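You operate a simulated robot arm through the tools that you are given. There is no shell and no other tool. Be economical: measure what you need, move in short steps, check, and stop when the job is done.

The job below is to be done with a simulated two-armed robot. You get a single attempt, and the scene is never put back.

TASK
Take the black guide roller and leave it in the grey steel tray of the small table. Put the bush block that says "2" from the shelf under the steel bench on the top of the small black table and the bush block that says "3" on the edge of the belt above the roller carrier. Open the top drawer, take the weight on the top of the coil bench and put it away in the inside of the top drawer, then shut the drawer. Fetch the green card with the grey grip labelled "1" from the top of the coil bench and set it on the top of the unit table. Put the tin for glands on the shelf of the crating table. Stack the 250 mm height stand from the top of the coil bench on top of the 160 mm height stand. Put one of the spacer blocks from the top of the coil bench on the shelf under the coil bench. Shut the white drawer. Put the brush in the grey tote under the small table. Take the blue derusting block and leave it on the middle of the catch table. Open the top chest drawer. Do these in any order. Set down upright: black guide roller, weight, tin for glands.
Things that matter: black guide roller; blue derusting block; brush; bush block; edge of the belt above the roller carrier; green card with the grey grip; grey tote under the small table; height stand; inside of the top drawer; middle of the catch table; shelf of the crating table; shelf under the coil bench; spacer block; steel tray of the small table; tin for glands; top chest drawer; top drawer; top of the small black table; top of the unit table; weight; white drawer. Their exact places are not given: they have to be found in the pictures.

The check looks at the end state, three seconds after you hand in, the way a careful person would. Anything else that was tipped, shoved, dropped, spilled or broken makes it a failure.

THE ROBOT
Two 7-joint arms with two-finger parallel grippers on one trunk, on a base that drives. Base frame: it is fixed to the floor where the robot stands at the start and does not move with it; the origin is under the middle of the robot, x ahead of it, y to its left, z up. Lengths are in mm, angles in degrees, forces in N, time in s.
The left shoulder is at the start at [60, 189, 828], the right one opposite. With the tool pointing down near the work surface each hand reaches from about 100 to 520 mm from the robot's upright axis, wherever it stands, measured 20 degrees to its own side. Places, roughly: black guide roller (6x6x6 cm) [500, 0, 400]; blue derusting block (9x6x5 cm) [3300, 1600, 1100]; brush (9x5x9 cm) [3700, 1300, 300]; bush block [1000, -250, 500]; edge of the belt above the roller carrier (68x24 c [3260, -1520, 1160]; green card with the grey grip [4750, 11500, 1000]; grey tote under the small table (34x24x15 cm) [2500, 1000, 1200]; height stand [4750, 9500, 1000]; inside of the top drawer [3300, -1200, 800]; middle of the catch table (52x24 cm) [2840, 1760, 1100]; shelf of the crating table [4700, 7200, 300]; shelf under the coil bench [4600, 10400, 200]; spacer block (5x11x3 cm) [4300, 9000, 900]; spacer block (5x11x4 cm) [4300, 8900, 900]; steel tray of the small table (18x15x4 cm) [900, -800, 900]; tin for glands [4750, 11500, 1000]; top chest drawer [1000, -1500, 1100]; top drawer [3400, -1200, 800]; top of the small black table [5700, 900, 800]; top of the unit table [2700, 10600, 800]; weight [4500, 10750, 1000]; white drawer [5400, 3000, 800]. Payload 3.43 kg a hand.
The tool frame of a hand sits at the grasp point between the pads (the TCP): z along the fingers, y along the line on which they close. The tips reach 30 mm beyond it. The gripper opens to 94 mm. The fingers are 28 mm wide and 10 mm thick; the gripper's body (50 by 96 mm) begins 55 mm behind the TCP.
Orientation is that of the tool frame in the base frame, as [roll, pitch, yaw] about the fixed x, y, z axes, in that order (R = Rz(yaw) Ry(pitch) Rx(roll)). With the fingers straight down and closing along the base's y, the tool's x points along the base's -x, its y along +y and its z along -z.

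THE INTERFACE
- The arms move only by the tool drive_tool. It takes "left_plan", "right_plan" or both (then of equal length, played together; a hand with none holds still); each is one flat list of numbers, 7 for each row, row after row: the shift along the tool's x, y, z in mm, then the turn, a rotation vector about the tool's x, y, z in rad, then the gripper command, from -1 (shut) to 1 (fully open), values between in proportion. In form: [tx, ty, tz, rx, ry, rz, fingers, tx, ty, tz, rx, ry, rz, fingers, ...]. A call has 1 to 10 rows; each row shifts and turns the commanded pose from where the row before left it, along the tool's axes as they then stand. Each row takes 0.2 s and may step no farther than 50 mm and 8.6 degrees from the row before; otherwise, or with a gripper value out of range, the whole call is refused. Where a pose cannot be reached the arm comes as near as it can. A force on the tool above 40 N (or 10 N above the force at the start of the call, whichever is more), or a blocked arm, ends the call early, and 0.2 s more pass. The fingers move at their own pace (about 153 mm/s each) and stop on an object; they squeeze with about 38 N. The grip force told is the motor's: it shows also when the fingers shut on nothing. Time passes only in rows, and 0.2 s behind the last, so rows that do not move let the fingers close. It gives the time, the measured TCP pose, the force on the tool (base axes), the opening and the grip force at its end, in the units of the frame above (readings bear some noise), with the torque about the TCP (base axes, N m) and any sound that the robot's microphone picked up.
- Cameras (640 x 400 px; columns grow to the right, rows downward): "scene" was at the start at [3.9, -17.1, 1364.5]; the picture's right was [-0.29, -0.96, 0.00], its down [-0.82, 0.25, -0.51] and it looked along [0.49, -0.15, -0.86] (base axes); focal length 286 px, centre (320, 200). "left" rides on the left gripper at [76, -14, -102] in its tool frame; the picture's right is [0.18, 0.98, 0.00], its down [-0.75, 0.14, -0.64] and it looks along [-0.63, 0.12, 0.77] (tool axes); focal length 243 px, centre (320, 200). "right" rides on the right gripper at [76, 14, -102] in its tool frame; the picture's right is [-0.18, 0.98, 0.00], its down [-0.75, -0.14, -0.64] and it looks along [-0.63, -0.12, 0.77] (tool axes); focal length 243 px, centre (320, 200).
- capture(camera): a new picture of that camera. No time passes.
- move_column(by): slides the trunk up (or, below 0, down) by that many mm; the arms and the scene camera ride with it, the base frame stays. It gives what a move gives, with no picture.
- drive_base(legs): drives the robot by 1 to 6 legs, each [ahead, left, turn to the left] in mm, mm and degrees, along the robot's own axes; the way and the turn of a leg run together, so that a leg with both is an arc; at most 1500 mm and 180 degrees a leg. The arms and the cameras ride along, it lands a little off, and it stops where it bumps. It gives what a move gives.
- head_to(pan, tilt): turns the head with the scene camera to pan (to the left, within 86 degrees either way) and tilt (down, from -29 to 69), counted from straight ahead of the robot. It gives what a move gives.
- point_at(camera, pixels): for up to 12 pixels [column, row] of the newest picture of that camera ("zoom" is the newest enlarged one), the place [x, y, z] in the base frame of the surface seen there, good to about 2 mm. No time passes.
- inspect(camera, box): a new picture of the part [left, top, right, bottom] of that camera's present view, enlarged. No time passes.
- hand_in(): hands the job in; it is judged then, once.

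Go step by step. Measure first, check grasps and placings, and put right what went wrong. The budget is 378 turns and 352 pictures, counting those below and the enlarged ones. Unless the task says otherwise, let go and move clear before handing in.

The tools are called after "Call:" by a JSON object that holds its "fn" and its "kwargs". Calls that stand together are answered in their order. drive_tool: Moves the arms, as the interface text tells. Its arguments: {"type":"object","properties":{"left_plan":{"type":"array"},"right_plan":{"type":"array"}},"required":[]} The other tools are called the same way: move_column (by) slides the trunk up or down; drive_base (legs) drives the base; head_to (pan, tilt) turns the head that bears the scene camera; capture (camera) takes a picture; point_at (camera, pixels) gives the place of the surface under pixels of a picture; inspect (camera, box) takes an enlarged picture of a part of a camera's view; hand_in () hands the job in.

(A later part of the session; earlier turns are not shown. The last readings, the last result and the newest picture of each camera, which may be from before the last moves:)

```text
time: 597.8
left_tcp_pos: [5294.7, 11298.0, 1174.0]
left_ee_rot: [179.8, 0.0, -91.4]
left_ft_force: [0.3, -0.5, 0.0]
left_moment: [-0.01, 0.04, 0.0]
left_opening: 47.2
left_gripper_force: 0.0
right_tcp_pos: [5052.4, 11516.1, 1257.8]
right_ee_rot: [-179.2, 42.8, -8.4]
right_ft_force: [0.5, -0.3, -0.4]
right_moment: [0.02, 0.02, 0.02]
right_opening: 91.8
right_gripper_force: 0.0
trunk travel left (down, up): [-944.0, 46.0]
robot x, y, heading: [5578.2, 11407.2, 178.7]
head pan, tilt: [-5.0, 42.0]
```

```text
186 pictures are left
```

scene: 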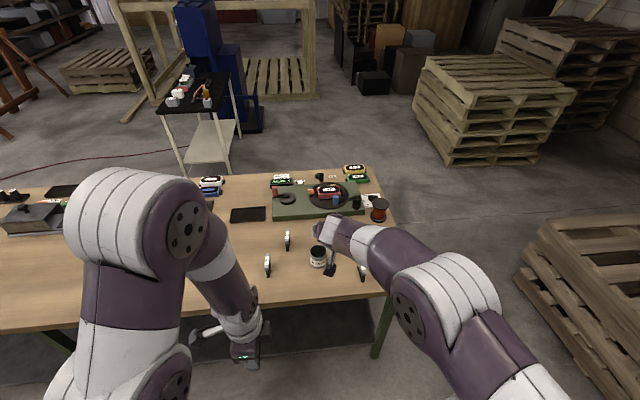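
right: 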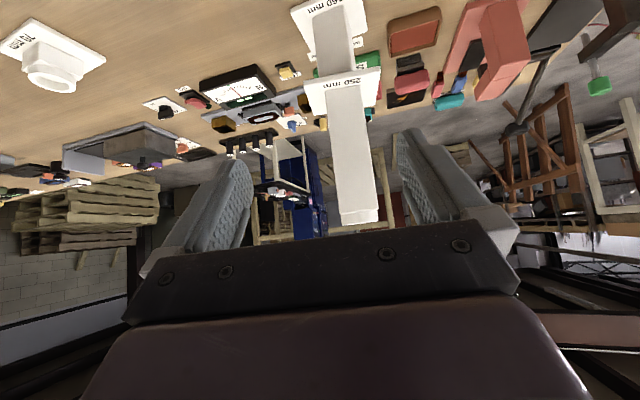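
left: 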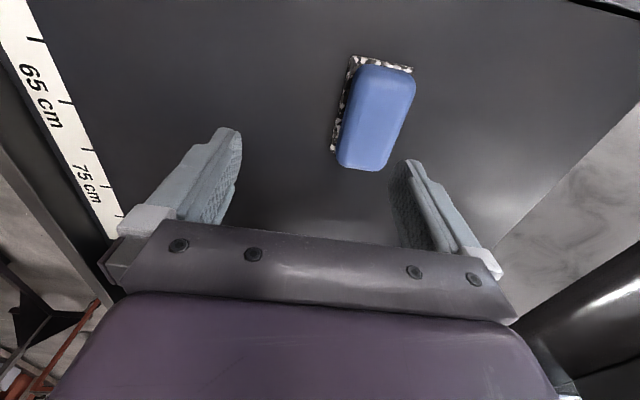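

Call:
{"fn": "inspect", "kwargs": {"camera": "scene", "box": [240, 215, 400, 295]}}

Call:
{"fn": "capture", "kwargs": {"camera": "right"}}

```text
4.00 times, centred on (320, 255) of scene
```

zoom: 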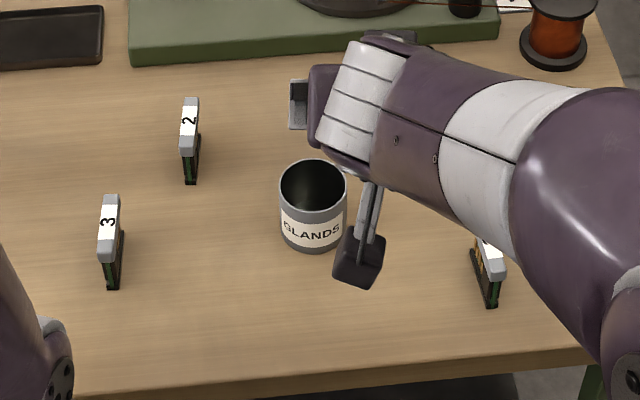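

```text
184 pictures are left
```

right: 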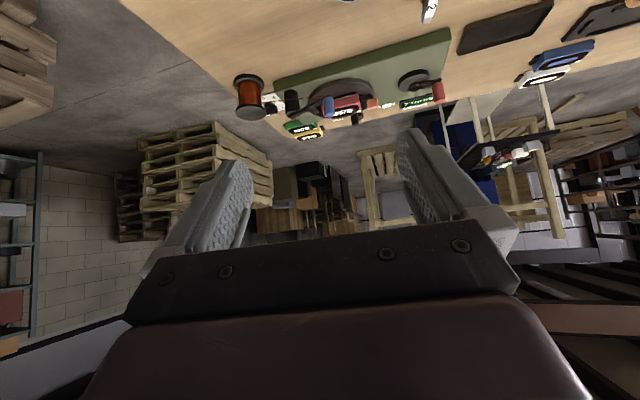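

Tin ("GLANDS") at zoom (315,205) and card 1 behind the right arm. Left hand will take the tin: I turn it back to yaw 0 and tilt it 40°.

Call:
{"fn": "drive_tool", "kwargs": {"left_plan": [0, 0, 0, 0, 0, -0.143, 0, 0, 0, 0, 0, 0, -0.143, 0, 0, 0, 0, 0, 0, -0.143, 0, 0, 0, 0, 0, 0, -0.143, 0, 0, 0, 0, 0, 0, -0.143, 0, 0, 0, 0, 0, 0, -0.143, 0, 0, 0, 0, 0, 0, -0.143, 0, 0, 0, 0, 0, 0, -0.143, 0, 0, 0, 0, 0, 0, -0.143, 0, 0, 0, 0, 0, 0, -0.143, 0]}}

Call:
{"fn": "drive_tool", "kwargs": {"left_plan": [0, 0, 0, 0, 0, -0.143, 0, -40, 0, 0, 0, -0.14, 0, 1, -40, 0, 0, 0, -0.14, 0, 1, -40, 0, 0, 0, -0.14, 0, 1, -40, 0, 0, 0, -0.14, 0, 1, 0, 0, 0, 0, -0.14, 0, 1], "right_plan": [0, 0, 0, 0, 0, 0, 1, 32, 0, -25, 0, 0, 0, 1, 32, 0, -25, 0, 0, 0, 1, 0, 0, 0, 0, 0, 0, 1, 0, 0, 0, 0, 0, 0, 1, 0, 0, 0, 0, 0, 0, 1]}}

Call:
{"fn": "inspect", "kwargs": {"camera": "scene", "box": [240, 215, 400, 295]}}

```text
time: 600.0
left_tcp_pos: [5296.0, 11298.4, 1173.7]
left_ee_rot: [179.9, 0.2, -9.5]
left_ft_force: [-0.2, 0.7, -0.4]
left_moment: [0.01, 0.02, 0.0]
left_opening: 47.0
left_gripper_force: 0.1
right_tcp_pos: [5051.0, 11515.5, 1258.6]
right_ee_rot: [-179.2, 42.7, -8.3]
right_ft_force: [0.2, 0.0, 0.0]
right_moment: [0.04, -0.02, -0.02]
right_opening: 91.4
right_gripper_force: 0.1
trunk travel left (down, up): [-944.0, 46.0]
robot x, y, heading: [5579.2, 11409.5, 179.0]
head pan, tilt: [-5.0, 42.0]
```

```text
time: 601.4
left_tcp_pos: [5141.1, 11301.3, 1207.4]
left_ee_rot: [179.3, 33.4, -1.4]
left_ft_force: [-0.6, 0.3, 0.3]
left_moment: [0.0, -0.04, 0.0]
left_opening: 94.1
left_gripper_force: 0.1
left hand out of reach, approached as far as the arm can: row 6
right_tcp_pos: [5133.2, 11502.9, 1249.0]
right_ee_rot: [-179.1, 42.8, -8.2]
right_ft_force: [0.1, 0.0, 0.5]
right_moment: [-0.02, -0.02, -0.02]
right_opening: 93.7
right_gripper_force: 0.1
trunk travel left (down, up): [-944.0, 46.0]
robot x, y, heading: [5580.5, 11410.0, 178.8]
head pan, tilt: [-5.0, 42.0]
```

```text
4.00 times, centred on (320, 255) of scene
```

zoom: 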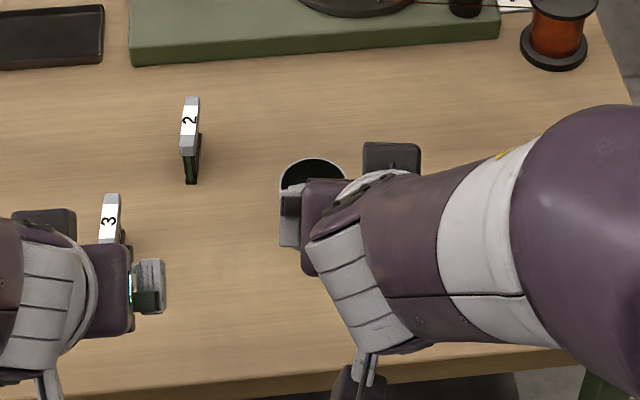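

I shift the base so the right hand faces card 1, and look through the hand cameras.

Call:
{"fn": "drive_base", "kwargs": {"legs": [[0, -130, 1]]}}

Call:
{"fn": "move_column", "kwargs": {"by": -150}}

Call:
{"fn": "capture", "kwargs": {"camera": "right"}}

Call:
{"fn": "capture", "kwargs": {"camera": "left"}}

```text
time: 602.6
left_tcp_pos: [5144.7, 11422.2, 1207.0]
left_ee_rot: [179.3, 33.4, -0.2]
left_ft_force: [-0.3, -1.0, 0.4]
left_moment: [-0.04, 0.0, -0.04]
left_opening: 93.9
left_gripper_force: 0.1
right_tcp_pos: [5133.4, 11624.9, 1248.6]
right_ee_rot: [-179.0, 42.7, -7.1]
right_ft_force: [-0.3, 0.3, -0.4]
right_moment: [-0.02, 0.03, -0.02]
right_opening: 93.8
right_gripper_force: 0.0
trunk travel left (down, up): [-944.0, 46.0]
robot x, y, heading: [5584.0, 11536.2, 179.7]
head pan, tilt: [-5.0, 42.0]
```

```text
time: 604.4
left_tcp_pos: [5144.8, 11423.1, 1056.0]
left_ee_rot: [179.3, 33.4, -0.4]
left_ft_force: [-0.5, -0.2, 0.2]
left_moment: [0.01, -0.01, 0.0]
left_opening: 94.1
left_gripper_force: 0.0
right_tcp_pos: [5132.9, 11627.4, 1098.7]
right_ee_rot: [-179.2, 42.7, -7.3]
right_ft_force: [0.4, 0.4, 0.1]
right_moment: [0.02, -0.03, -0.04]
right_opening: 94.2
right_gripper_force: 0.1
trunk travel left (down, up): [-794.0, 196.0]
robot x, y, heading: [5581.7, 11540.3, 179.9]
head pan, tilt: [-5.0, 42.0]
```

```text
182 pictures are left
```

right: 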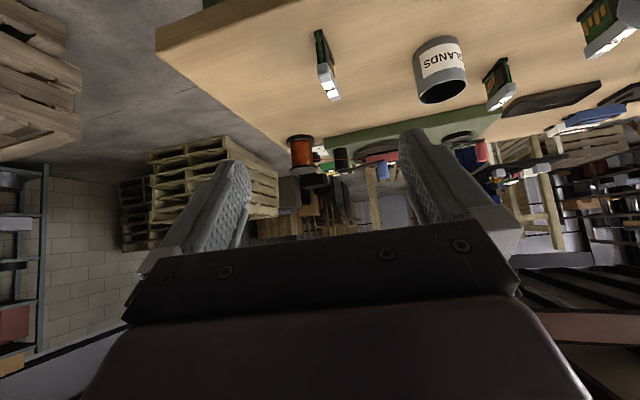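

```text
181 pictures are left
```

left: 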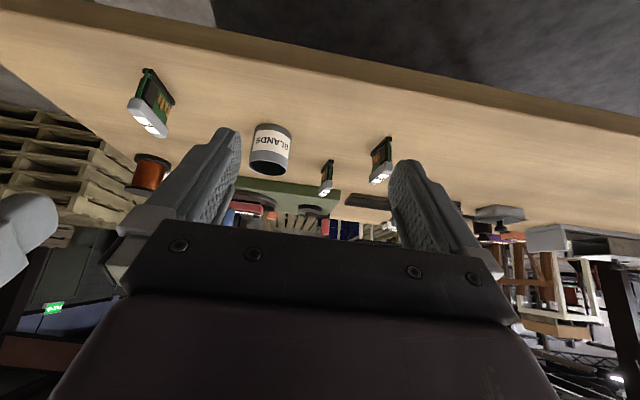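

Card 1 shows at (325,65) in the right view and the tin at (440,65). I measure and read the label.

Call:
{"fn": "inspect", "kwargs": {"camera": "right", "box": [290, 10, 490, 135]}}

Call:
{"fn": "point_at", "kwargs": {"camera": "right", "pixels": [[320, 67], [331, 95], [326, 80], [333, 78], [316, 35], [326, 60], [415, 60], [465, 70], [440, 95], [440, 40], [420, 92], [460, 90]]}}

Call:
{"fn": "inspect", "kwargs": {"camera": "left", "box": [110, 60, 310, 185]}}

Call:
{"fn": "point_at", "kwargs": {"camera": "left", "pixels": [[132, 105], [165, 133], [150, 118], [148, 75], [172, 103], [252, 165], [287, 165], [270, 150], [270, 130]]}}

```text
3.20 times, centred on (390, 72) of right
```

zoom: 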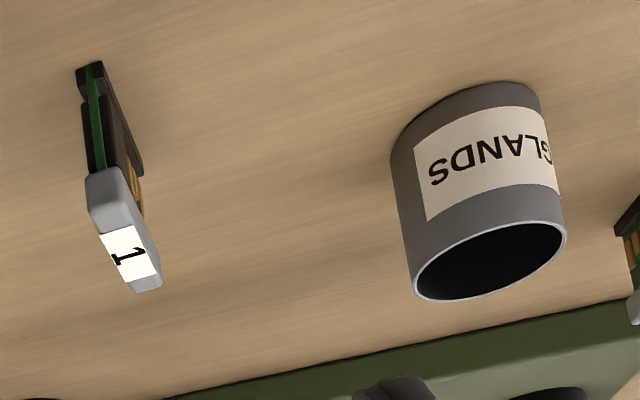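

```text
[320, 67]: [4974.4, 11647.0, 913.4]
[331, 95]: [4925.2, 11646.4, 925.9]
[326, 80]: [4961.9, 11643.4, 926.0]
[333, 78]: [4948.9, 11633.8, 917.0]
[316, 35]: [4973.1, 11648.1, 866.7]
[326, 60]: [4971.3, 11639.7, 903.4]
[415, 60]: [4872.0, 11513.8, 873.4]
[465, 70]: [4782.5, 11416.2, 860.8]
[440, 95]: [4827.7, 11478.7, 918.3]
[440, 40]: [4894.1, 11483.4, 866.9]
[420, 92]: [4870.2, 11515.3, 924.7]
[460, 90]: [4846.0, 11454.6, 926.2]
```

```text
3.20 times, centred on (210, 122) of left
```

zoom: 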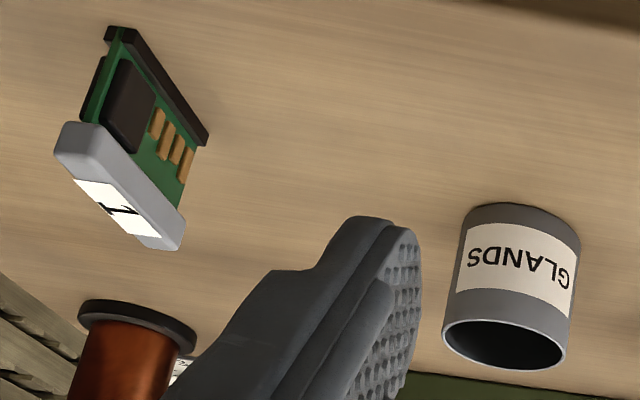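

```text
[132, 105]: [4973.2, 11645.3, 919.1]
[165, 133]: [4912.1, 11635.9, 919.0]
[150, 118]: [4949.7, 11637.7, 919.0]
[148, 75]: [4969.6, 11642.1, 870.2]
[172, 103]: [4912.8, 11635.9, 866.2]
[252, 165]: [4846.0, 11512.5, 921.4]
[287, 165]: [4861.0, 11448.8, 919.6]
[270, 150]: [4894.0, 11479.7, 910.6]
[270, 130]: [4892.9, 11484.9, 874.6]
```

Label "1" confirmed. Card bar runs (4974,11646)–(4912,11636), top 926; tin centre ≈[4860,11482], ⌀66, top 925. I turn the right wrist to the card's line and move closer.

Call:
{"fn": "drive_tool", "kwargs": {"right_plan": [0, 0, 0, -0.0976, 0, -0.106, 0, 0, 0, 0, -0.0976, 0, -0.106, 0, 0, 0, 0, 0, 0, 0, 0], "left_plan": [0, 0, 0, 0, -0.1, 0, 1, 0, 0, 0, 0, 0, 0, 1, 0, 0, 0, 0, 0, 0, 1]}}

Call:
{"fn": "drive_base", "kwargs": {"legs": [[120, 0, 0]]}}

Call:
{"fn": "capture", "kwargs": {"camera": "right"}}

```text
time: 605.2
left_tcp_pos: [5144.9, 11419.8, 1055.5]
left_ee_rot: [178.1, 36.7, -0.6]
left_ft_force: [-0.1, -0.2, -0.5]
left_moment: [0.01, 0.02, -0.03]
left_opening: 94.1
left_gripper_force: 0.0
left hand out of reach, approached as far as the arm can: row 1
right_tcp_pos: [5132.2, 11625.7, 1099.2]
right_ee_rot: [-179.2, 42.4, 9.3]
right_ft_force: [-0.2, 0.3, 0.0]
right_moment: [0.05, 0.01, 0.0]
right_opening: 47.0
right_gripper_force: 0.0
trunk travel left (down, up): [-794.0, 196.0]
robot x, y, heading: [5583.9, 11540.8, 179.9]
head pan, tilt: [-5.0, 42.0]
```

```text
time: 606.4
left_tcp_pos: [5024.6, 11419.5, 1055.7]
left_ee_rot: [178.1, 36.6, -0.7]
left_ft_force: [0.0, 0.6, -0.1]
left_moment: [-0.02, 0.03, -0.01]
left_opening: 93.9
left_gripper_force: 0.0
right_tcp_pos: [5012.5, 11627.2, 1100.0]
right_ee_rot: [-179.2, 42.6, 9.0]
right_ft_force: [-0.6, -0.6, 1.7]
right_moment: [-0.02, -0.03, -0.03]
right_opening: 47.2
right_gripper_force: 0.1
trunk travel left (down, up): [-794.0, 196.0]
robot x, y, heading: [5463.2, 11536.2, 179.7]
head pan, tilt: [-5.0, 42.0]
```

```text
178 pictures are left
```

right: 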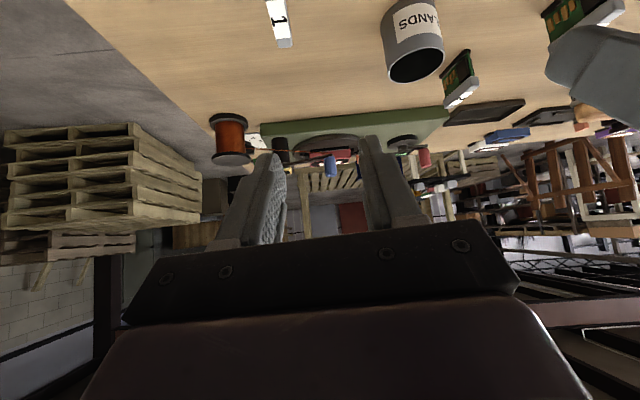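

Approach to ~55 mm above the card and check.

Call:
{"fn": "drive_tool", "kwargs": {"right_plan": [13.9, -6.1, 31.9, 0, 0, 0, -0.2, 13.9, -6.1, 31.9, 0, 0, 0, -0.2, 13.9, -6.1, 31.9, 0, 0, 0, -0.2, 13.9, -6.1, 31.9, 0, 0, 0, -0.2]}}

Call:
{"fn": "capture", "kwargs": {"camera": "right"}}

```text
time: 607.4
left_tcp_pos: [5025.1, 11419.6, 1053.7]
left_ee_rot: [178.0, 36.5, -0.7]
left_ft_force: [0.6, 0.2, 0.6]
left_moment: [0.01, -0.02, -0.01]
left_opening: 93.8
left_gripper_force: 0.0
right_tcp_pos: [4960.2, 11641.7, 967.8]
right_ee_rot: [-178.8, 42.3, 9.1]
right_ft_force: [-0.8, -0.5, 0.5]
right_moment: [0.02, 0.01, -0.01]
right_opening: 37.8
right_gripper_force: 0.0
right hand out of reach, approached as far as the arm can: row 4
trunk travel left (down, up): [-794.0, 196.0]
robot x, y, heading: [5463.0, 11538.1, 179.7]
head pan, tilt: [-5.0, 42.0]
```

```text
177 pictures are left
```

right: 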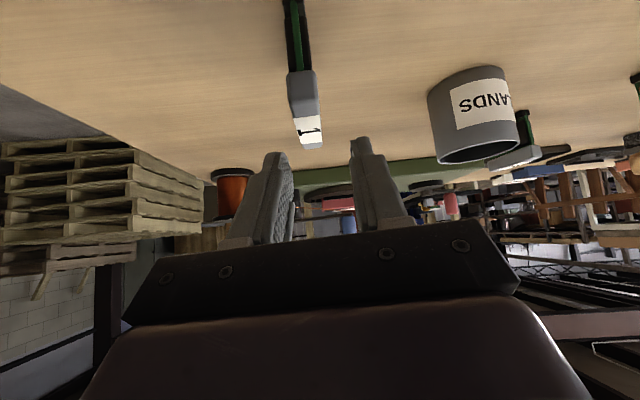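

Call:
{"fn": "point_at", "kwargs": {"camera": "right", "pixels": [[291, 90], [316, 85], [300, 143], [322, 141], [305, 110], [308, 130]]}}

```text
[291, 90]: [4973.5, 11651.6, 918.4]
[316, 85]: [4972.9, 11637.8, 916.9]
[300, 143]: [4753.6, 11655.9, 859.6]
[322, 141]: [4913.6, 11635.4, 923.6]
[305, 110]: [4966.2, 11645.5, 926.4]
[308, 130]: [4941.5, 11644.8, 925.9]
```

Call:
{"fn": "drive_tool", "kwargs": {"right_plan": [13, -2, 26.8, 0, 0, 0, -0.2, 13, -2, 26.8, 0, 0, 0, -0.2]}}

Call:
{"fn": "capture", "kwargs": {"camera": "right"}}

```text
time: 608.0
left_tcp_pos: [5024.5, 11420.9, 1055.3]
left_ee_rot: [178.0, 36.5, -0.7]
left_ft_force: [-0.3, 0.2, 0.2]
left_moment: [0.01, -0.06, -0.02]
left_opening: 93.9
left_gripper_force: 0.1
right_tcp_pos: [4942.3, 11633.9, 912.6]
right_ee_rot: [-178.7, 42.2, 9.1]
right_ft_force: [0.5, 0.5, 0.1]
right_moment: [0.06, -0.02, 0.0]
right_opening: 37.7
right_gripper_force: 0.1
right hand out of reach, approached as far as the arm can: row 1, 2
trunk travel left (down, up): [-794.0, 196.0]
robot x, y, heading: [5463.4, 11535.6, 179.8]
head pan, tilt: [-5.0, 42.0]
```

```text
176 pictures are left
```

right: 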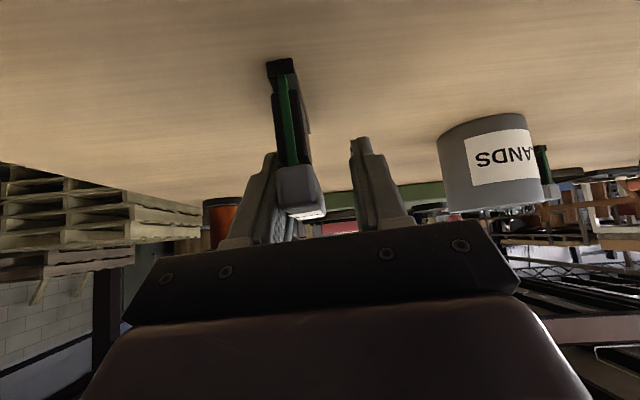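

The card sits 9 mm off centre; I shift the base 9 mm rather than the arm, then close.

Call:
{"fn": "drive_base", "kwargs": {"legs": [[0, -10, 0]]}}

Call:
{"fn": "drive_tool", "kwargs": {"right_plan": [0, 0, 0, 0, 0, 0, -0.6, 0, 0, 0, 0, 0, 0, -1, 0, 0, 0, 0, 0, 0, -1]}}

Call:
{"fn": "capture", "kwargs": {"camera": "right"}}

```text
time: 608.8
left_tcp_pos: [5025.7, 11429.5, 1054.7]
left_ee_rot: [178.1, 36.6, -0.6]
left_ft_force: [0.2, -0.5, -0.2]
left_moment: [0.02, 0.03, 0.01]
left_opening: 93.8
left_gripper_force: 0.0
right_tcp_pos: [4942.4, 11642.0, 914.2]
right_ee_rot: [-178.4, 42.4, 9.2]
right_ft_force: [0.0, -1.1, -0.2]
right_moment: [-0.01, 0.0, 0.01]
right_opening: 37.4
right_gripper_force: 0.1
trunk travel left (down, up): [-794.0, 196.0]
robot x, y, heading: [5464.8, 11548.3, 179.8]
head pan, tilt: [-5.0, 42.0]
```

```text
time: 609.6
left_tcp_pos: [5024.6, 11431.7, 1055.5]
left_ee_rot: [178.1, 36.6, -0.7]
left_ft_force: [-1.4, -0.1, 0.2]
left_moment: [0.0, -0.02, -0.03]
left_opening: 93.9
left_gripper_force: 0.0
right_tcp_pos: [4943.5, 11644.0, 913.0]
right_ee_rot: [-178.6, 42.5, 9.1]
right_ft_force: [0.3, 0.3, 0.7]
right_moment: [0.04, -0.09, 0.01]
right_opening: 19.6
right_gripper_force: 38.0
trunk travel left (down, up): [-794.0, 196.0]
robot x, y, heading: [5461.3, 11549.8, 179.8]
head pan, tilt: [-5.0, 42.0]
```

```text
175 pictures are left
```

right: 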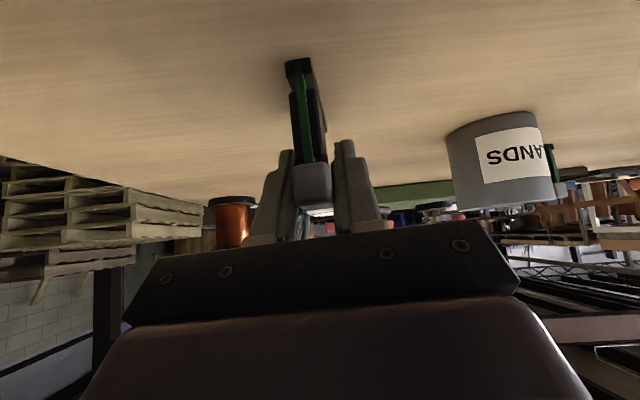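

Held. Lift the card, and bring the left hand over the tin.

Call:
{"fn": "drive_tool", "kwargs": {"right_plan": [-30.5, 0, -33, 0, 0, 0, -1, -30.5, 0, -33, 0, 0, 0, -1, -30.5, 0, -33, 0, 0, 0, -1, 0, 0, 0, 0, 0, 0, -1], "left_plan": [-33, -12.5, 24.4, 0, 0, 0, 1, -33, -12.5, 24.4, 0, 0, 0, 1, -33, -12.5, 24.4, 0, 0, 0, 1, -33, -12.5, 24.4, 0, 0, 0, 1]}}

Call:
{"fn": "capture", "kwargs": {"camera": "left"}}

Call:
{"fn": "capture", "kwargs": {"camera": "right"}}

```text
time: 610.6
left_tcp_pos: [4860.0, 11478.8, 1053.1]
left_ee_rot: [178.0, 36.3, -0.6]
left_ft_force: [-0.3, -0.6, 0.2]
left_moment: [-0.02, 0.03, 0.0]
left_opening: 94.0
left_gripper_force: 0.2
right_tcp_pos: [4939.8, 11641.9, 1046.8]
right_ee_rot: [-178.7, 42.3, 9.2]
right_ft_force: [-0.8, 0.0, -0.5]
right_moment: [0.0, -0.01, 0.03]
right_opening: 19.3
right_gripper_force: 37.9
trunk travel left (down, up): [-794.0, 196.0]
robot x, y, heading: [5463.6, 11550.3, 179.6]
head pan, tilt: [-5.0, 42.0]
```

```text
174 pictures are left
```

left: 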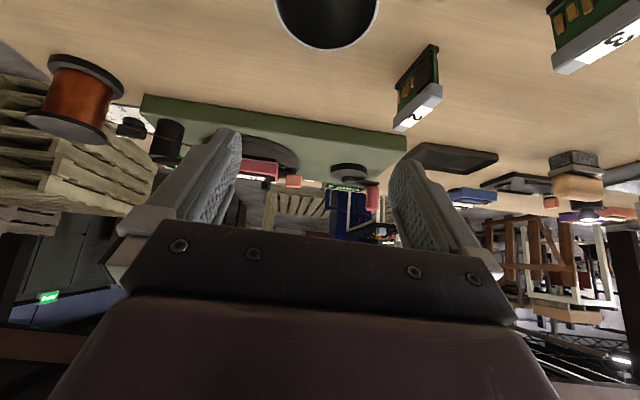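

```text
173 pictures are left
```

right: 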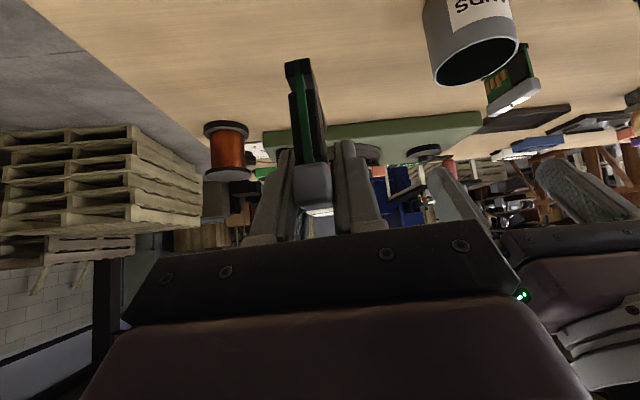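

Descend over the tin and close.

Call:
{"fn": "drive_tool", "kwargs": {"left_plan": [22.3, -2, 30.1, 0, 0, 0, 1, 22.3, 0, 30.1, 0, 0, 0, 1, 22.3, 0, 30.1, 0, 0, 0, 1]}}

Call:
{"fn": "capture", "kwargs": {"camera": "left"}}

```text
time: 611.4
left_tcp_pos: [4860.1, 11477.9, 942.1]
left_ee_rot: [178.1, 36.6, -0.6]
left_ft_force: [0.9, 0.4, -1.0]
left_moment: [0.01, 0.0, -0.01]
left_opening: 93.9
left_gripper_force: 0.0
right_tcp_pos: [4941.4, 11641.2, 1047.7]
right_ee_rot: [-178.6, 42.4, 9.1]
right_ft_force: [-0.2, 0.4, -0.5]
right_moment: [0.06, 0.03, -0.02]
right_opening: 19.5
right_gripper_force: 38.3
trunk travel left (down, up): [-794.0, 196.0]
robot x, y, heading: [5462.1, 11548.9, 179.6]
head pan, tilt: [-5.0, 42.0]
```

```text
172 pictures are left
```

left: 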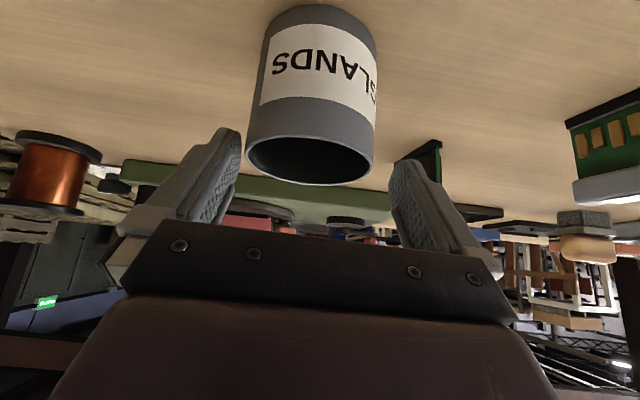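

Call:
{"fn": "drive_tool", "kwargs": {"left_plan": [12, 0, 16, 0, 0, 0, 1, 12, 0, 16, 0, 0, 0, 1, 0, 0, 0, 0, 0, 0, 0, 0, 0, 0, 0, 0, 0, -1, 0, 0, 0, 0, 0, 0, -1, 0, 0, 0, 0, 0, 0, -1]}}

Call:
{"fn": "capture", "kwargs": {"camera": "left"}}

```text
time: 612.8
left_tcp_pos: [4862.1, 11474.8, 901.5]
left_ee_rot: [178.2, 36.6, -0.7]
left_ft_force: [-1.1, -0.7, 0.8]
left_moment: [-0.1, 0.01, -0.01]
left_opening: 69.4
left_gripper_force: 38.3
right_tcp_pos: [4943.1, 11642.3, 1046.3]
right_ee_rot: [-178.6, 42.4, 9.1]
right_ft_force: [-0.5, 0.3, -1.3]
right_moment: [-0.02, -0.01, -0.01]
right_opening: 19.3
right_gripper_force: 37.8
trunk travel left (down, up): [-794.0, 196.0]
robot x, y, heading: [5462.5, 11550.6, 179.8]
head pan, tilt: [-5.0, 42.0]
```

```text
171 pictures are left
```

left: 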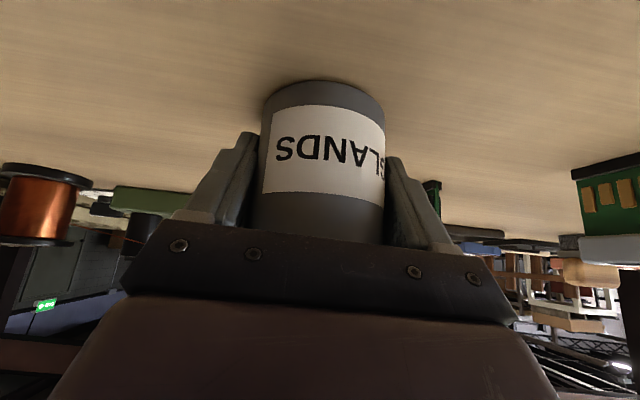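

Tin held. Lift, back away, and drive round the south end to the unit table (heading stays -x).

Call:
{"fn": "drive_tool", "kwargs": {"left_plan": [-23.8, 0, -32, 0, 0, 0, -1, -23.8, 0, -32, 0, 0, 0, -1, -23.8, 0, -32, 0, 0, 0, -1]}}

Call:
{"fn": "drive_base", "kwargs": {"legs": [[-300, 0, 0], [0, 1500, 0], [0, 1500, 0], [0, 130, 0]]}}

Call:
{"fn": "drive_base", "kwargs": {"legs": [[1100, 0, 0], [1000, 0, 0]]}}

```text
time: 613.6
left_tcp_pos: [4864.3, 11480.1, 1020.9]
left_ee_rot: [178.1, 36.5, -0.8]
left_ft_force: [0.5, 0.1, -0.9]
left_moment: [-0.02, -0.02, 0.02]
left_opening: 69.6
left_gripper_force: 38.3
right_tcp_pos: [4942.5, 11641.2, 1047.8]
right_ee_rot: [-178.6, 42.4, 9.1]
right_ft_force: [-1.0, 0.0, -0.5]
right_moment: [0.01, -0.02, 0.01]
right_opening: 19.7
right_gripper_force: 38.0
trunk travel left (down, up): [-794.0, 196.0]
robot x, y, heading: [5462.1, 11548.4, 179.7]
head pan, tilt: [-5.0, 42.0]
```

```text
time: 630.4
left_tcp_pos: [5178.1, 8371.1, 1021.2]
left_ee_rot: [178.0, 36.7, -0.1]
left_ft_force: [-0.8, 0.2, -1.5]
left_moment: [0.01, -0.03, -0.02]
left_opening: 68.8
left_gripper_force: 38.1
right_tcp_pos: [5256.4, 8533.1, 1047.0]
right_ee_rot: [-178.6, 42.3, 9.6]
right_ft_force: [0.5, 0.8, -0.2]
right_moment: [0.02, 0.0, 0.0]
right_opening: 19.5
right_gripper_force: 37.7
trunk travel left (down, up): [-794.0, 196.0]
robot x, y, heading: [5774.5, 8446.4, -179.8]
head pan, tilt: [-5.0, 42.0]
```

```text
time: 640.9
left_tcp_pos: [3079.9, 8364.0, 1021.3]
left_ee_rot: [178.1, 36.6, -0.2]
left_ft_force: [0.5, -0.1, -0.9]
left_moment: [0.01, -0.01, 0.0]
left_opening: 68.4
left_gripper_force: 37.7
right_tcp_pos: [3157.3, 8525.7, 1047.8]
right_ee_rot: [-178.6, 42.3, 9.6]
right_ft_force: [0.2, 0.6, -0.3]
right_moment: [0.01, -0.04, 0.0]
right_opening: 19.4
right_gripper_force: 37.6
trunk travel left (down, up): [-794.0, 196.0]
robot x, y, heading: [3680.5, 8435.8, -179.8]
head pan, tilt: [-5.0, 42.0]
```

Now up to the unit table.

Call:
{"fn": "drive_base", "kwargs": {"legs": [[0, -1050, -0.2], [0, -1050, 0]]}}

Call:
{"fn": "head_to", "kwargs": {"pan": 0, "tilt": 40}}

Call:
{"fn": "capture", "kwargs": {"camera": "scene"}}

```text
time: 651.3
left_tcp_pos: [3084.9, 10477.9, 1021.2]
left_ee_rot: [178.0, 36.5, -0.8]
left_ft_force: [-0.9, -0.6, -0.1]
left_moment: [0.03, 0.0, 0.02]
left_opening: 68.3
left_gripper_force: 37.7
right_tcp_pos: [3166.2, 10641.2, 1047.8]
right_ee_rot: [-178.6, 42.4, 9.0]
right_ft_force: [-1.2, 0.3, -0.7]
right_moment: [-0.01, 0.01, 0.0]
right_opening: 19.6
right_gripper_force: 38.1
trunk travel left (down, up): [-794.0, 196.0]
robot x, y, heading: [3685.6, 10544.5, 179.8]
head pan, tilt: [-5.0, 42.0]
```

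```text
time: 652.0
left_tcp_pos: [3086.5, 10478.4, 1020.9]
left_ee_rot: [178.1, 36.5, -0.8]
left_ft_force: [0.1, 0.4, -1.3]
left_moment: [0.0, 0.03, -0.04]
left_opening: 68.1
left_gripper_force: 38.1
right_tcp_pos: [3165.4, 10639.3, 1048.2]
right_ee_rot: [-178.7, 42.3, 9.0]
right_ft_force: [0.2, -0.2, -1.4]
right_moment: [0.01, 0.01, 0.0]
right_opening: 19.5
right_gripper_force: 37.8
trunk travel left (down, up): [-794.0, 196.0]
robot x, y, heading: [3684.2, 10549.8, 179.8]
head pan, tilt: [0.0, 40.0]
```

```text
170 pictures are left
```

scene: 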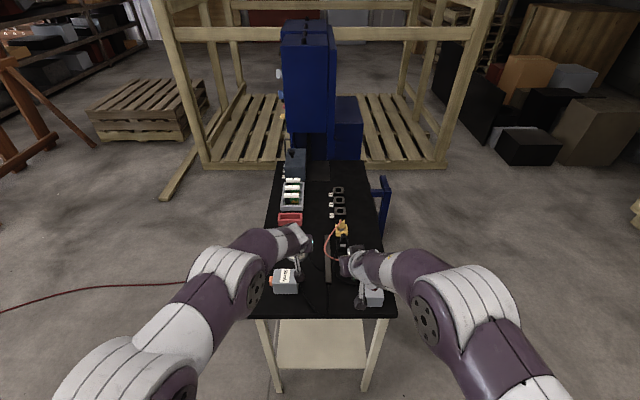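

Call:
{"fn": "inspect", "kwargs": {"camera": "scene", "box": [240, 140, 420, 330]}}

Call:
{"fn": "point_at", "kwargs": {"camera": "scene", "pixels": [[310, 210], [370, 215], [360, 240], [325, 265], [340, 290], [265, 310], [390, 310], [285, 282], [350, 215], [310, 185], [315, 225], [378, 260]]}}

```text
2.11 times, centred on (330, 235) of scene
```

zoom: 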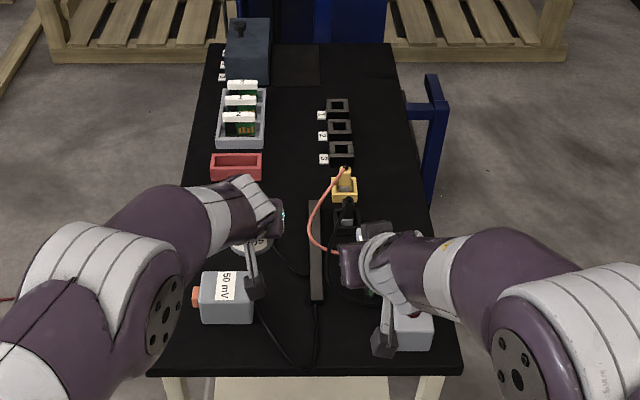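

```text
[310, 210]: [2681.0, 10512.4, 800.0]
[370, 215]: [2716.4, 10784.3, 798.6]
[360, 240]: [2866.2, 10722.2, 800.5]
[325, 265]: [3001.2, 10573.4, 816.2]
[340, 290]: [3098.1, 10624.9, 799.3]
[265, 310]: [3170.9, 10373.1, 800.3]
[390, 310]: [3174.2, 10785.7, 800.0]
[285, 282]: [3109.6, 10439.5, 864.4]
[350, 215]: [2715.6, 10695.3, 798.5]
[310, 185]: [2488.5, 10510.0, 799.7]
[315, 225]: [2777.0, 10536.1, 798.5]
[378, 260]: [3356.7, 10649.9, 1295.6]
```

A free patch on the top is near [3100,10630]. I look at it with the right camera.

Call:
{"fn": "capture", "kwargs": {"camera": "right"}}

Call:
{"fn": "point_at", "kwargs": {"camera": "right", "pixels": [[300, 20], [350, 20], [400, 30], [250, 20], [330, 40], [450, 30], [200, 20]]}}

```text
168 pictures are left
```

right: 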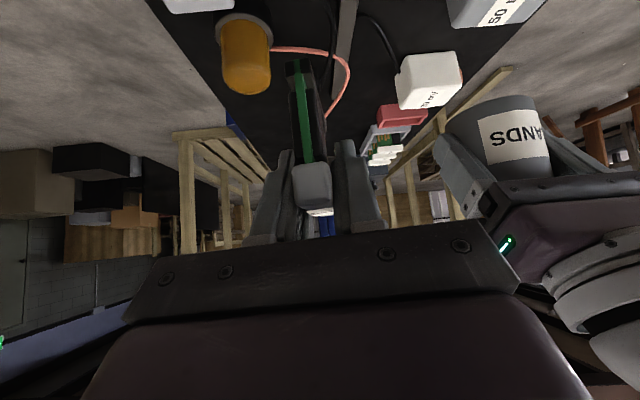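

```text
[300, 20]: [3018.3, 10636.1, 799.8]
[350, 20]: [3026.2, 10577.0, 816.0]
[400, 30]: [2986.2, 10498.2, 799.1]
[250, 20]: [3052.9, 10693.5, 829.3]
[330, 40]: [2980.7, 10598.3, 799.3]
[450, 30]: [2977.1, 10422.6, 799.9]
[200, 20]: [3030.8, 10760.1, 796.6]
```

Free strip y≈10590–10665 there. I lower the card toward [3110,10630].

Call:
{"fn": "drive_tool", "kwargs": {"right_plan": [15.4, 0, 33.2, 0, 0, 0, -1, 15.4, 0, 33.2, 0, 0, 0, -1, 15.4, 0, 33.2, 0, 0, 0, -1, 15.4, 0, 33.2, 0, 0, 0, -1, 15.4, 0, 33.2, 0, 0, 0, -1]}}

Call:
{"fn": "capture", "kwargs": {"camera": "right"}}

Call:
{"fn": "inspect", "kwargs": {"camera": "scene", "box": [260, 220, 420, 340]}}

```text
time: 653.2
left_tcp_pos: [3084.0, 10479.4, 1020.6]
left_ee_rot: [178.1, 36.6, -0.9]
left_ft_force: [1.0, 0.6, -1.8]
left_moment: [0.02, 0.04, 0.0]
left_opening: 68.3
left_gripper_force: 38.4
right_tcp_pos: [3109.4, 10635.6, 868.8]
right_ee_rot: [-178.7, 42.4, 8.9]
right_ft_force: [-0.3, 0.0, -0.5]
right_moment: [0.04, 0.02, 0.0]
right_opening: 19.7
right_gripper_force: 37.6
trunk travel left (down, up): [-794.0, 196.0]
robot x, y, heading: [3683.8, 10549.9, 179.5]
head pan, tilt: [0.0, 40.0]
```

```text
167 pictures are left
```

right: 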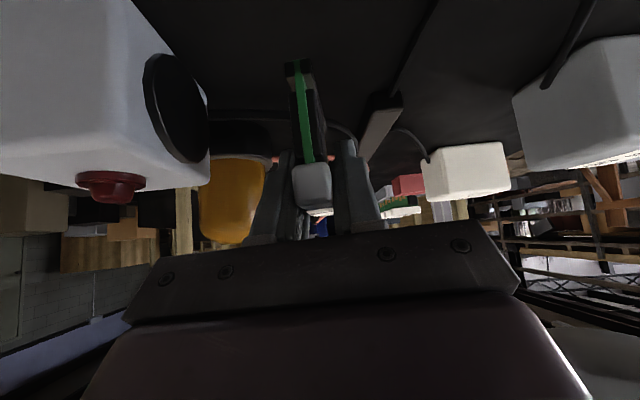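

```text
3.33 times, centred on (340, 280) of scene
```

zoom: 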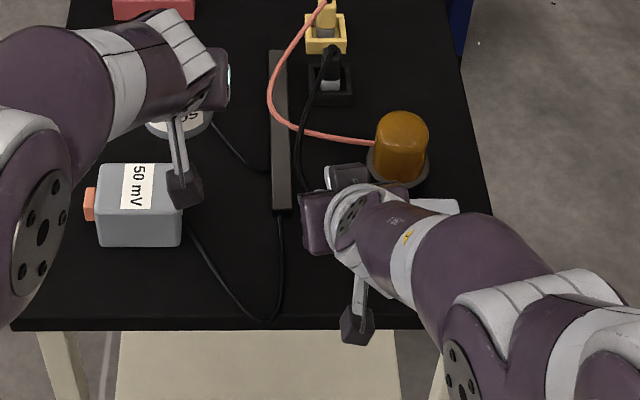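

Call:
{"fn": "point_at", "kwargs": {"camera": "right", "pixels": [[235, 113], [345, 130], [300, 66], [318, 98], [400, 65], [275, 60], [340, 60]]}}

```text
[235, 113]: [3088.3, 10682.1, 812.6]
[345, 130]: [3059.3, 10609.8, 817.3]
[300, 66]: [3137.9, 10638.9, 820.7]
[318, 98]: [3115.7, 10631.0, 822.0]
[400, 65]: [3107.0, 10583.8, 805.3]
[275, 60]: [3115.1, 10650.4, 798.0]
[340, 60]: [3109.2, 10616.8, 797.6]
```

A cable passes at x≈3068; I shift back 12 mm, then set down.

Call:
{"fn": "drive_tool", "kwargs": {"right_plan": [8.8, 0, -8.1, 0, 0, 0, -1, 7, 0, 7.6, 0, 0, 0, -1, 1.4, 0, 1.5, 0, 0, 0, -1, 1.4, 0, 1.5, 0, 0, 0, -1]}}

```text
time: 654.2
left_tcp_pos: [3085.5, 10479.1, 1022.2]
left_ee_rot: [178.0, 36.5, -0.8]
left_ft_force: [0.3, -0.4, -0.5]
left_moment: [-0.01, -0.02, -0.01]
left_opening: 68.4
left_gripper_force: 38.1
right_tcp_pos: [3121.7, 10636.8, 857.0]
right_ee_rot: [-178.6, 42.3, 9.0]
right_ft_force: [0.5, -0.1, -0.4]
right_moment: [0.01, 0.02, -0.01]
right_opening: 19.6
right_gripper_force: 38.1
trunk travel left (down, up): [-794.0, 196.0]
robot x, y, heading: [3683.8, 10549.8, 179.6]
head pan, tilt: [0.0, 40.0]
```

Call:
{"fn": "drive_tool", "kwargs": {"right_plan": [1.4, 0, 1.5, 0, 0, 0, -1, 1, 0, 1.1, 0, 0, 0, -1]}}

```text
time: 654.8
left_tcp_pos: [3085.1, 10478.3, 1020.8]
left_ee_rot: [178.0, 36.5, -0.9]
left_ft_force: [-0.2, 0.3, -1.9]
left_moment: [0.03, 0.0, -0.01]
left_opening: 68.4
left_gripper_force: 38.0
right_tcp_pos: [3121.6, 10637.0, 855.1]
right_ee_rot: [-178.6, 42.4, 9.0]
right_ft_force: [-0.4, 0.5, -0.6]
right_moment: [0.0, -0.02, 0.04]
right_opening: 19.6
right_gripper_force: 37.7
trunk travel left (down, up): [-794.0, 196.0]
robot x, y, heading: [3684.6, 10545.4, 179.7]
head pan, tilt: [0.0, 40.0]
```

Call:
{"fn": "drive_tool", "kwargs": {"right_plan": [1, 0, 1.1, 0, 0, 0, -1, 1, 0, 1.1, 0, 0, 0, -1]}}

```text
time: 655.4
left_tcp_pos: [3087.4, 10478.8, 1022.3]
left_ee_rot: [178.1, 36.6, -0.8]
left_ft_force: [0.1, 0.0, -0.9]
left_moment: [0.0, 0.04, -0.01]
left_opening: 68.5
left_gripper_force: 38.4
right_tcp_pos: [3121.9, 10637.4, 853.4]
right_ee_rot: [-178.6, 42.7, 9.0]
right_ft_force: [2.7, -0.8, 11.0]
right_moment: [-0.02, -0.52, 0.02]
right_opening: 19.7
right_gripper_force: 38.2
trunk travel left (down, up): [-794.0, 196.0]
robot x, y, heading: [3686.1, 10546.6, 179.5]
head pan, tilt: [0.0, 40.0]
```

Contact. Open a bit, withdraw along the fingers, and check.

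Call:
{"fn": "drive_tool", "kwargs": {"right_plan": [-0.7, 0, -0.7, 0, 0, 0, -0.45, 0, 0, 0, 0, 0, 0, -0.35, 0, 0, -20, 0, 0, 0, -0.35, 0, 0, -35, 0, 0, 0, -0.35, 0, 0, -45, 0, 0, 0, -0.35, 0, 0, -45, 0, 0, 0, -0.35, -20, 0, -30, 0, 0, 0, -0.35]}}

Call:
{"fn": "capture", "kwargs": {"camera": "right"}}

```text
time: 657.0
left_tcp_pos: [3087.0, 10479.6, 1021.7]
left_ee_rot: [178.1, 36.7, -0.8]
left_ft_force: [0.1, 0.1, -1.1]
left_moment: [-0.01, 0.0, 0.03]
left_opening: 68.3
left_gripper_force: 38.0
right_tcp_pos: [3227.2, 10650.8, 993.8]
right_ee_rot: [-178.7, 42.3, 8.9]
right_ft_force: [0.6, 0.0, -0.2]
right_moment: [-0.02, -0.01, -0.01]
right_opening: 30.5
right_gripper_force: 0.1
trunk travel left (down, up): [-794.0, 196.0]
robot x, y, heading: [3680.7, 10543.9, 179.5]
head pan, tilt: [0.0, 40.0]
```

```text
165 pictures are left
```

right: 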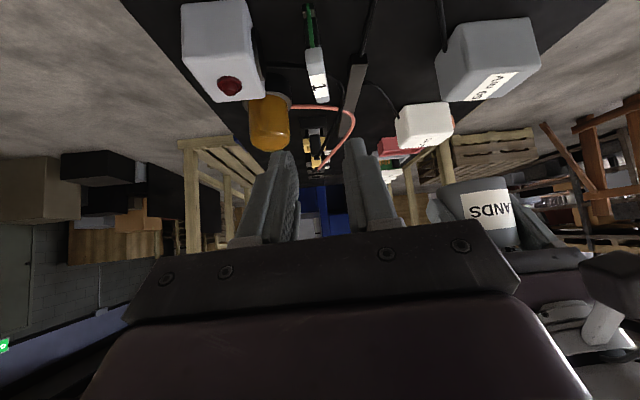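

Card "1" stands on the unit table. I raise the trunk, turn round toward the coil bench for the weight.

Call:
{"fn": "move_column", "kwargs": {"by": 170}}

Call:
{"fn": "drive_base", "kwargs": {"legs": [[0, 0, 90], [0, 0, 90.5]]}}

Call:
{"fn": "drive_base", "kwargs": {"legs": [[0, 290, 0]]}}

Call:
{"fn": "head_to", "kwargs": {"pan": 0, "tilt": 40}}

Call:
{"fn": "capture", "kwargs": {"camera": "scene"}}

Call:
{"fn": "capture", "kwargs": {"camera": "right"}}

```text
time: 658.9
left_tcp_pos: [3085.6, 10479.0, 1189.9]
left_ee_rot: [178.1, 36.4, -0.8]
left_ft_force: [-0.8, -0.2, -1.0]
left_moment: [0.01, 0.02, 0.02]
left_opening: 68.7
left_gripper_force: 37.9
right_tcp_pos: [3225.5, 10650.8, 1164.4]
right_ee_rot: [-178.6, 42.3, 8.9]
right_ft_force: [-0.3, -0.7, 0.1]
right_moment: [-0.01, -0.02, 0.05]
right_opening: 30.6
right_gripper_force: 0.0
trunk travel left (down, up): [-964.0, 26.0]
robot x, y, heading: [3682.8, 10550.3, 179.5]
head pan, tilt: [0.0, 40.0]
```

```text
time: 667.0
left_tcp_pos: [4282.6, 10628.5, 1192.2]
left_ee_rot: [178.1, 36.5, -179.4]
left_ft_force: [-0.3, -0.6, -0.7]
left_moment: [0.01, 0.0, -0.01]
left_opening: 68.3
left_gripper_force: 38.1
right_tcp_pos: [4146.8, 10452.3, 1164.5]
right_ee_rot: [-178.7, 42.5, -169.7]
right_ft_force: [0.5, -0.2, 0.0]
right_moment: [-0.01, 0.01, 0.01]
right_opening: 30.9
right_gripper_force: 0.0
trunk travel left (down, up): [-964.0, 26.0]
robot x, y, heading: [3686.7, 10544.6, 0.8]
head pan, tilt: [0.0, 40.0]
```

```text
time: 669.0
left_tcp_pos: [4277.4, 10912.1, 1190.3]
left_ee_rot: [177.9, 36.5, -179.3]
left_ft_force: [0.1, -0.3, -0.9]
left_moment: [-0.02, 0.01, 0.01]
left_opening: 68.3
left_gripper_force: 37.8
right_tcp_pos: [4141.1, 10735.8, 1163.3]
right_ee_rot: [-178.8, 42.4, -169.5]
right_ft_force: [-0.7, -0.2, -0.2]
right_moment: [0.0, 0.04, 0.02]
right_opening: 30.8
right_gripper_force: 0.1
trunk travel left (down, up): [-964.0, 26.0]
robot x, y, heading: [3680.5, 10828.5, 1.2]
head pan, tilt: [0.0, 40.0]
```

```text
time: 669.6
left_tcp_pos: [4277.7, 10914.0, 1191.1]
left_ee_rot: [178.1, 36.5, -179.2]
left_ft_force: [0.0, -0.2, -1.1]
left_moment: [0.02, 0.03, -0.02]
left_opening: 68.2
left_gripper_force: 38.0
right_tcp_pos: [4142.7, 10736.4, 1164.9]
right_ee_rot: [-178.7, 42.2, -169.5]
right_ft_force: [0.3, -1.2, -0.3]
right_moment: [-0.01, -0.05, 0.0]
right_opening: 30.6
right_gripper_force: 0.1
trunk travel left (down, up): [-964.0, 26.0]
robot x, y, heading: [3680.6, 10831.5, 1.4]
head pan, tilt: [0.0, 40.0]
```

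```text
164 pictures are left
```

scene: 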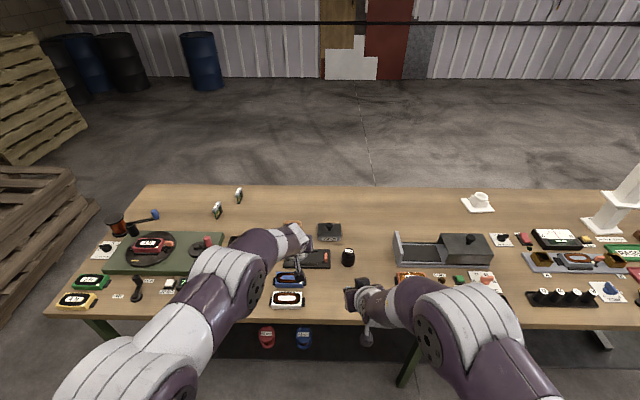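

```text
163 pictures are left
```

right: 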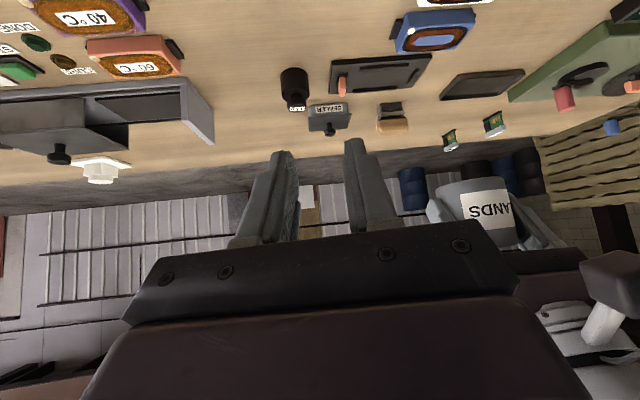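

I straighten the right wrist and measure the weight at (295,85) in the right view.

Call:
{"fn": "point_at", "kwargs": {"camera": "right", "pixels": [[283, 82], [306, 82], [295, 75], [296, 105], [288, 100], [303, 100], [293, 92], [330, 120]]}}

Call:
{"fn": "point_at", "kwargs": {"camera": "scene", "pixels": [[348, 250], [348, 262], [342, 259], [354, 259]]}}

Call:
{"fn": "drive_tool", "kwargs": {"right_plan": [0, 0, 0, 0.053, 0, 0.058, 1, 0, 0, 0, 0.053, 0, 0.058, 1, 0, 0, 0, 0, 0, 0, 1]}}

Call:
{"fn": "drive_base", "kwargs": {"legs": [[70, 0, -1.4]]}}

```text
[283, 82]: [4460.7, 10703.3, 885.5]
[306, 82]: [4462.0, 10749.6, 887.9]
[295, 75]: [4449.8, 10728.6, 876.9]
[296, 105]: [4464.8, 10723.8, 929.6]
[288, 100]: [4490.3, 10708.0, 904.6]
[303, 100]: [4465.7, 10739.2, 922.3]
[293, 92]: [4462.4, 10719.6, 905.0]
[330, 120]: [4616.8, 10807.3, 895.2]
```

```text
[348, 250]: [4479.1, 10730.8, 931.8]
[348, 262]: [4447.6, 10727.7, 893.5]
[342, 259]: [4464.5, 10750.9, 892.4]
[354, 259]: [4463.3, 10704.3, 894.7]
```

```text
time: 670.4
left_tcp_pos: [4277.4, 10913.8, 1191.0]
left_ee_rot: [178.1, 36.5, -179.2]
left_ft_force: [-0.4, 0.6, -0.4]
left_moment: [0.04, 0.03, 0.0]
left_opening: 68.2
left_gripper_force: 37.6
right_tcp_pos: [4141.1, 10737.3, 1163.9]
right_ee_rot: [-178.6, 42.6, -178.3]
right_ft_force: [0.3, 0.4, -0.2]
right_moment: [0.05, 0.0, 0.03]
right_opening: 94.1
right_gripper_force: 0.0
trunk travel left (down, up): [-964.0, 26.0]
robot x, y, heading: [3681.0, 10831.3, 1.2]
head pan, tilt: [0.0, 40.0]
```

```text
time: 671.4
left_tcp_pos: [4340.2, 10900.4, 1194.1]
left_ee_rot: [178.0, 37.0, 179.5]
left_ft_force: [-1.2, -0.3, -0.7]
left_moment: [-0.02, -0.01, 0.0]
left_opening: 68.0
left_gripper_force: 37.7
right_tcp_pos: [4201.0, 10727.2, 1166.7]
right_ee_rot: [-178.7, 42.8, -179.8]
right_ft_force: [-0.3, 0.2, 0.2]
right_moment: [0.01, 0.0, 0.02]
right_opening: 93.9
right_gripper_force: 0.1
trunk travel left (down, up): [-964.0, 26.0]
robot x, y, heading: [3749.7, 10830.0, -0.3]
head pan, tilt: [0.0, 40.0]
```

Weight centre ≈[4472,10727], body ⌀47. Lower trunk, drive in, extend.

Call:
{"fn": "move_column", "kwargs": {"by": -160}}

Call:
{"fn": "drive_base", "kwargs": {"legs": [[85, 0, 0.3]]}}

Call:
{"fn": "drive_tool", "kwargs": {"right_plan": [-29.4, 0, 27, 0, 0, 0, 1, -29.4, 0, 27, 0, 0, 0, 1, -29.4, 0, 27, 0, 0, 0, 1, -29.4, 0, 27, 0, 0, 0, 1]}}

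Call:
{"fn": "capture", "kwargs": {"camera": "right"}}

```text
time: 673.2
left_tcp_pos: [4346.5, 10899.7, 1030.0]
left_ee_rot: [178.1, 36.4, 179.4]
left_ft_force: [-0.6, 0.0, -0.9]
left_moment: [0.02, 0.01, 0.0]
left_opening: 68.4
left_gripper_force: 37.7
right_tcp_pos: [4207.5, 10726.7, 1004.0]
right_ee_rot: [-178.6, 42.5, -179.7]
right_ft_force: [-1.1, 0.4, 0.7]
right_moment: [0.01, 0.01, 0.01]
right_opening: 94.0
right_gripper_force: 0.1
trunk travel left (down, up): [-804.0, 186.0]
robot x, y, heading: [3745.0, 10830.9, -0.3]
head pan, tilt: [0.0, 40.0]
```

```text
time: 674.3
left_tcp_pos: [4433.6, 10902.3, 1030.4]
left_ee_rot: [178.1, 36.6, 179.6]
left_ft_force: [0.2, 0.2, -1.2]
left_moment: [-0.02, 0.03, -0.03]
left_opening: 68.5
left_gripper_force: 38.5
right_tcp_pos: [4293.5, 10729.7, 1002.8]
right_ee_rot: [-178.6, 42.5, -179.7]
right_ft_force: [-0.3, -0.2, 0.5]
right_moment: [0.0, -0.04, 0.0]
right_opening: 93.9
right_gripper_force: 0.1
trunk travel left (down, up): [-804.0, 186.0]
robot x, y, heading: [3834.7, 10828.6, -0.1]
head pan, tilt: [0.0, 40.0]
```

```text
time: 675.3
left_tcp_pos: [4433.1, 10901.5, 1029.2]
left_ee_rot: [178.1, 36.5, 179.6]
left_ft_force: [0.1, -0.5, -1.1]
left_moment: [0.01, 0.03, -0.04]
left_opening: 68.1
left_gripper_force: 37.6
right_tcp_pos: [4456.4, 10727.6, 1003.9]
right_ee_rot: [-178.6, 42.5, -179.6]
right_ft_force: [-0.2, 0.5, 0.8]
right_moment: [0.0, 0.05, 0.0]
right_opening: 94.1
right_gripper_force: 0.1
trunk travel left (down, up): [-804.0, 186.0]
robot x, y, heading: [3834.5, 10830.8, -0.1]
head pan, tilt: [0.0, 40.0]
```

```text
162 pictures are left
```

right: 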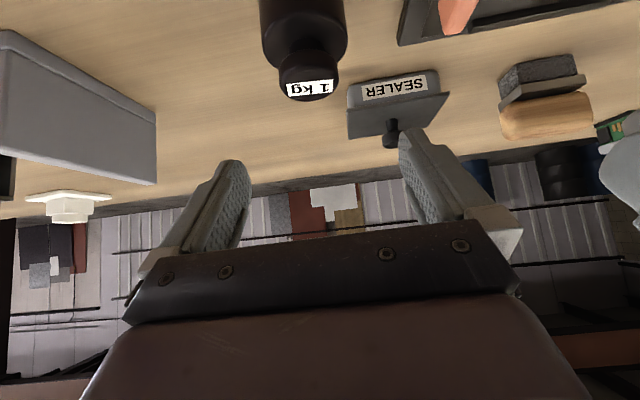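

Call:
{"fn": "drive_tool", "kwargs": {"right_plan": [21.3, -0.5, 30.2, 0, 0, 0, 1, 21.3, -0.5, 30.2, 0, 0, 0, 1, 21.3, 0, 30.2, 0, 0, 0, 1]}}

Call:
{"fn": "capture", "kwargs": {"camera": "right"}}

```text
time: 676.1
left_tcp_pos: [4433.6, 10902.6, 1031.2]
left_ee_rot: [178.1, 36.5, 179.7]
left_ft_force: [-0.9, 0.5, -0.2]
left_moment: [0.0, 0.02, 0.01]
left_opening: 68.4
left_gripper_force: 38.2
right_tcp_pos: [4469.2, 10724.6, 895.3]
right_ee_rot: [-178.6, 42.5, -179.6]
right_ft_force: [0.3, -0.1, 0.4]
right_moment: [-0.01, -0.03, -0.05]
right_opening: 94.1
right_gripper_force: 0.0
trunk travel left (down, up): [-804.0, 186.0]
robot x, y, heading: [3833.3, 10832.8, -0.1]
head pan, tilt: [0.0, 40.0]
```

```text
161 pictures are left
```

right: 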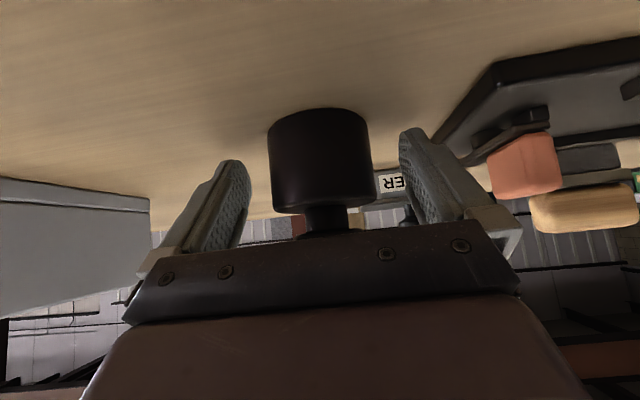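

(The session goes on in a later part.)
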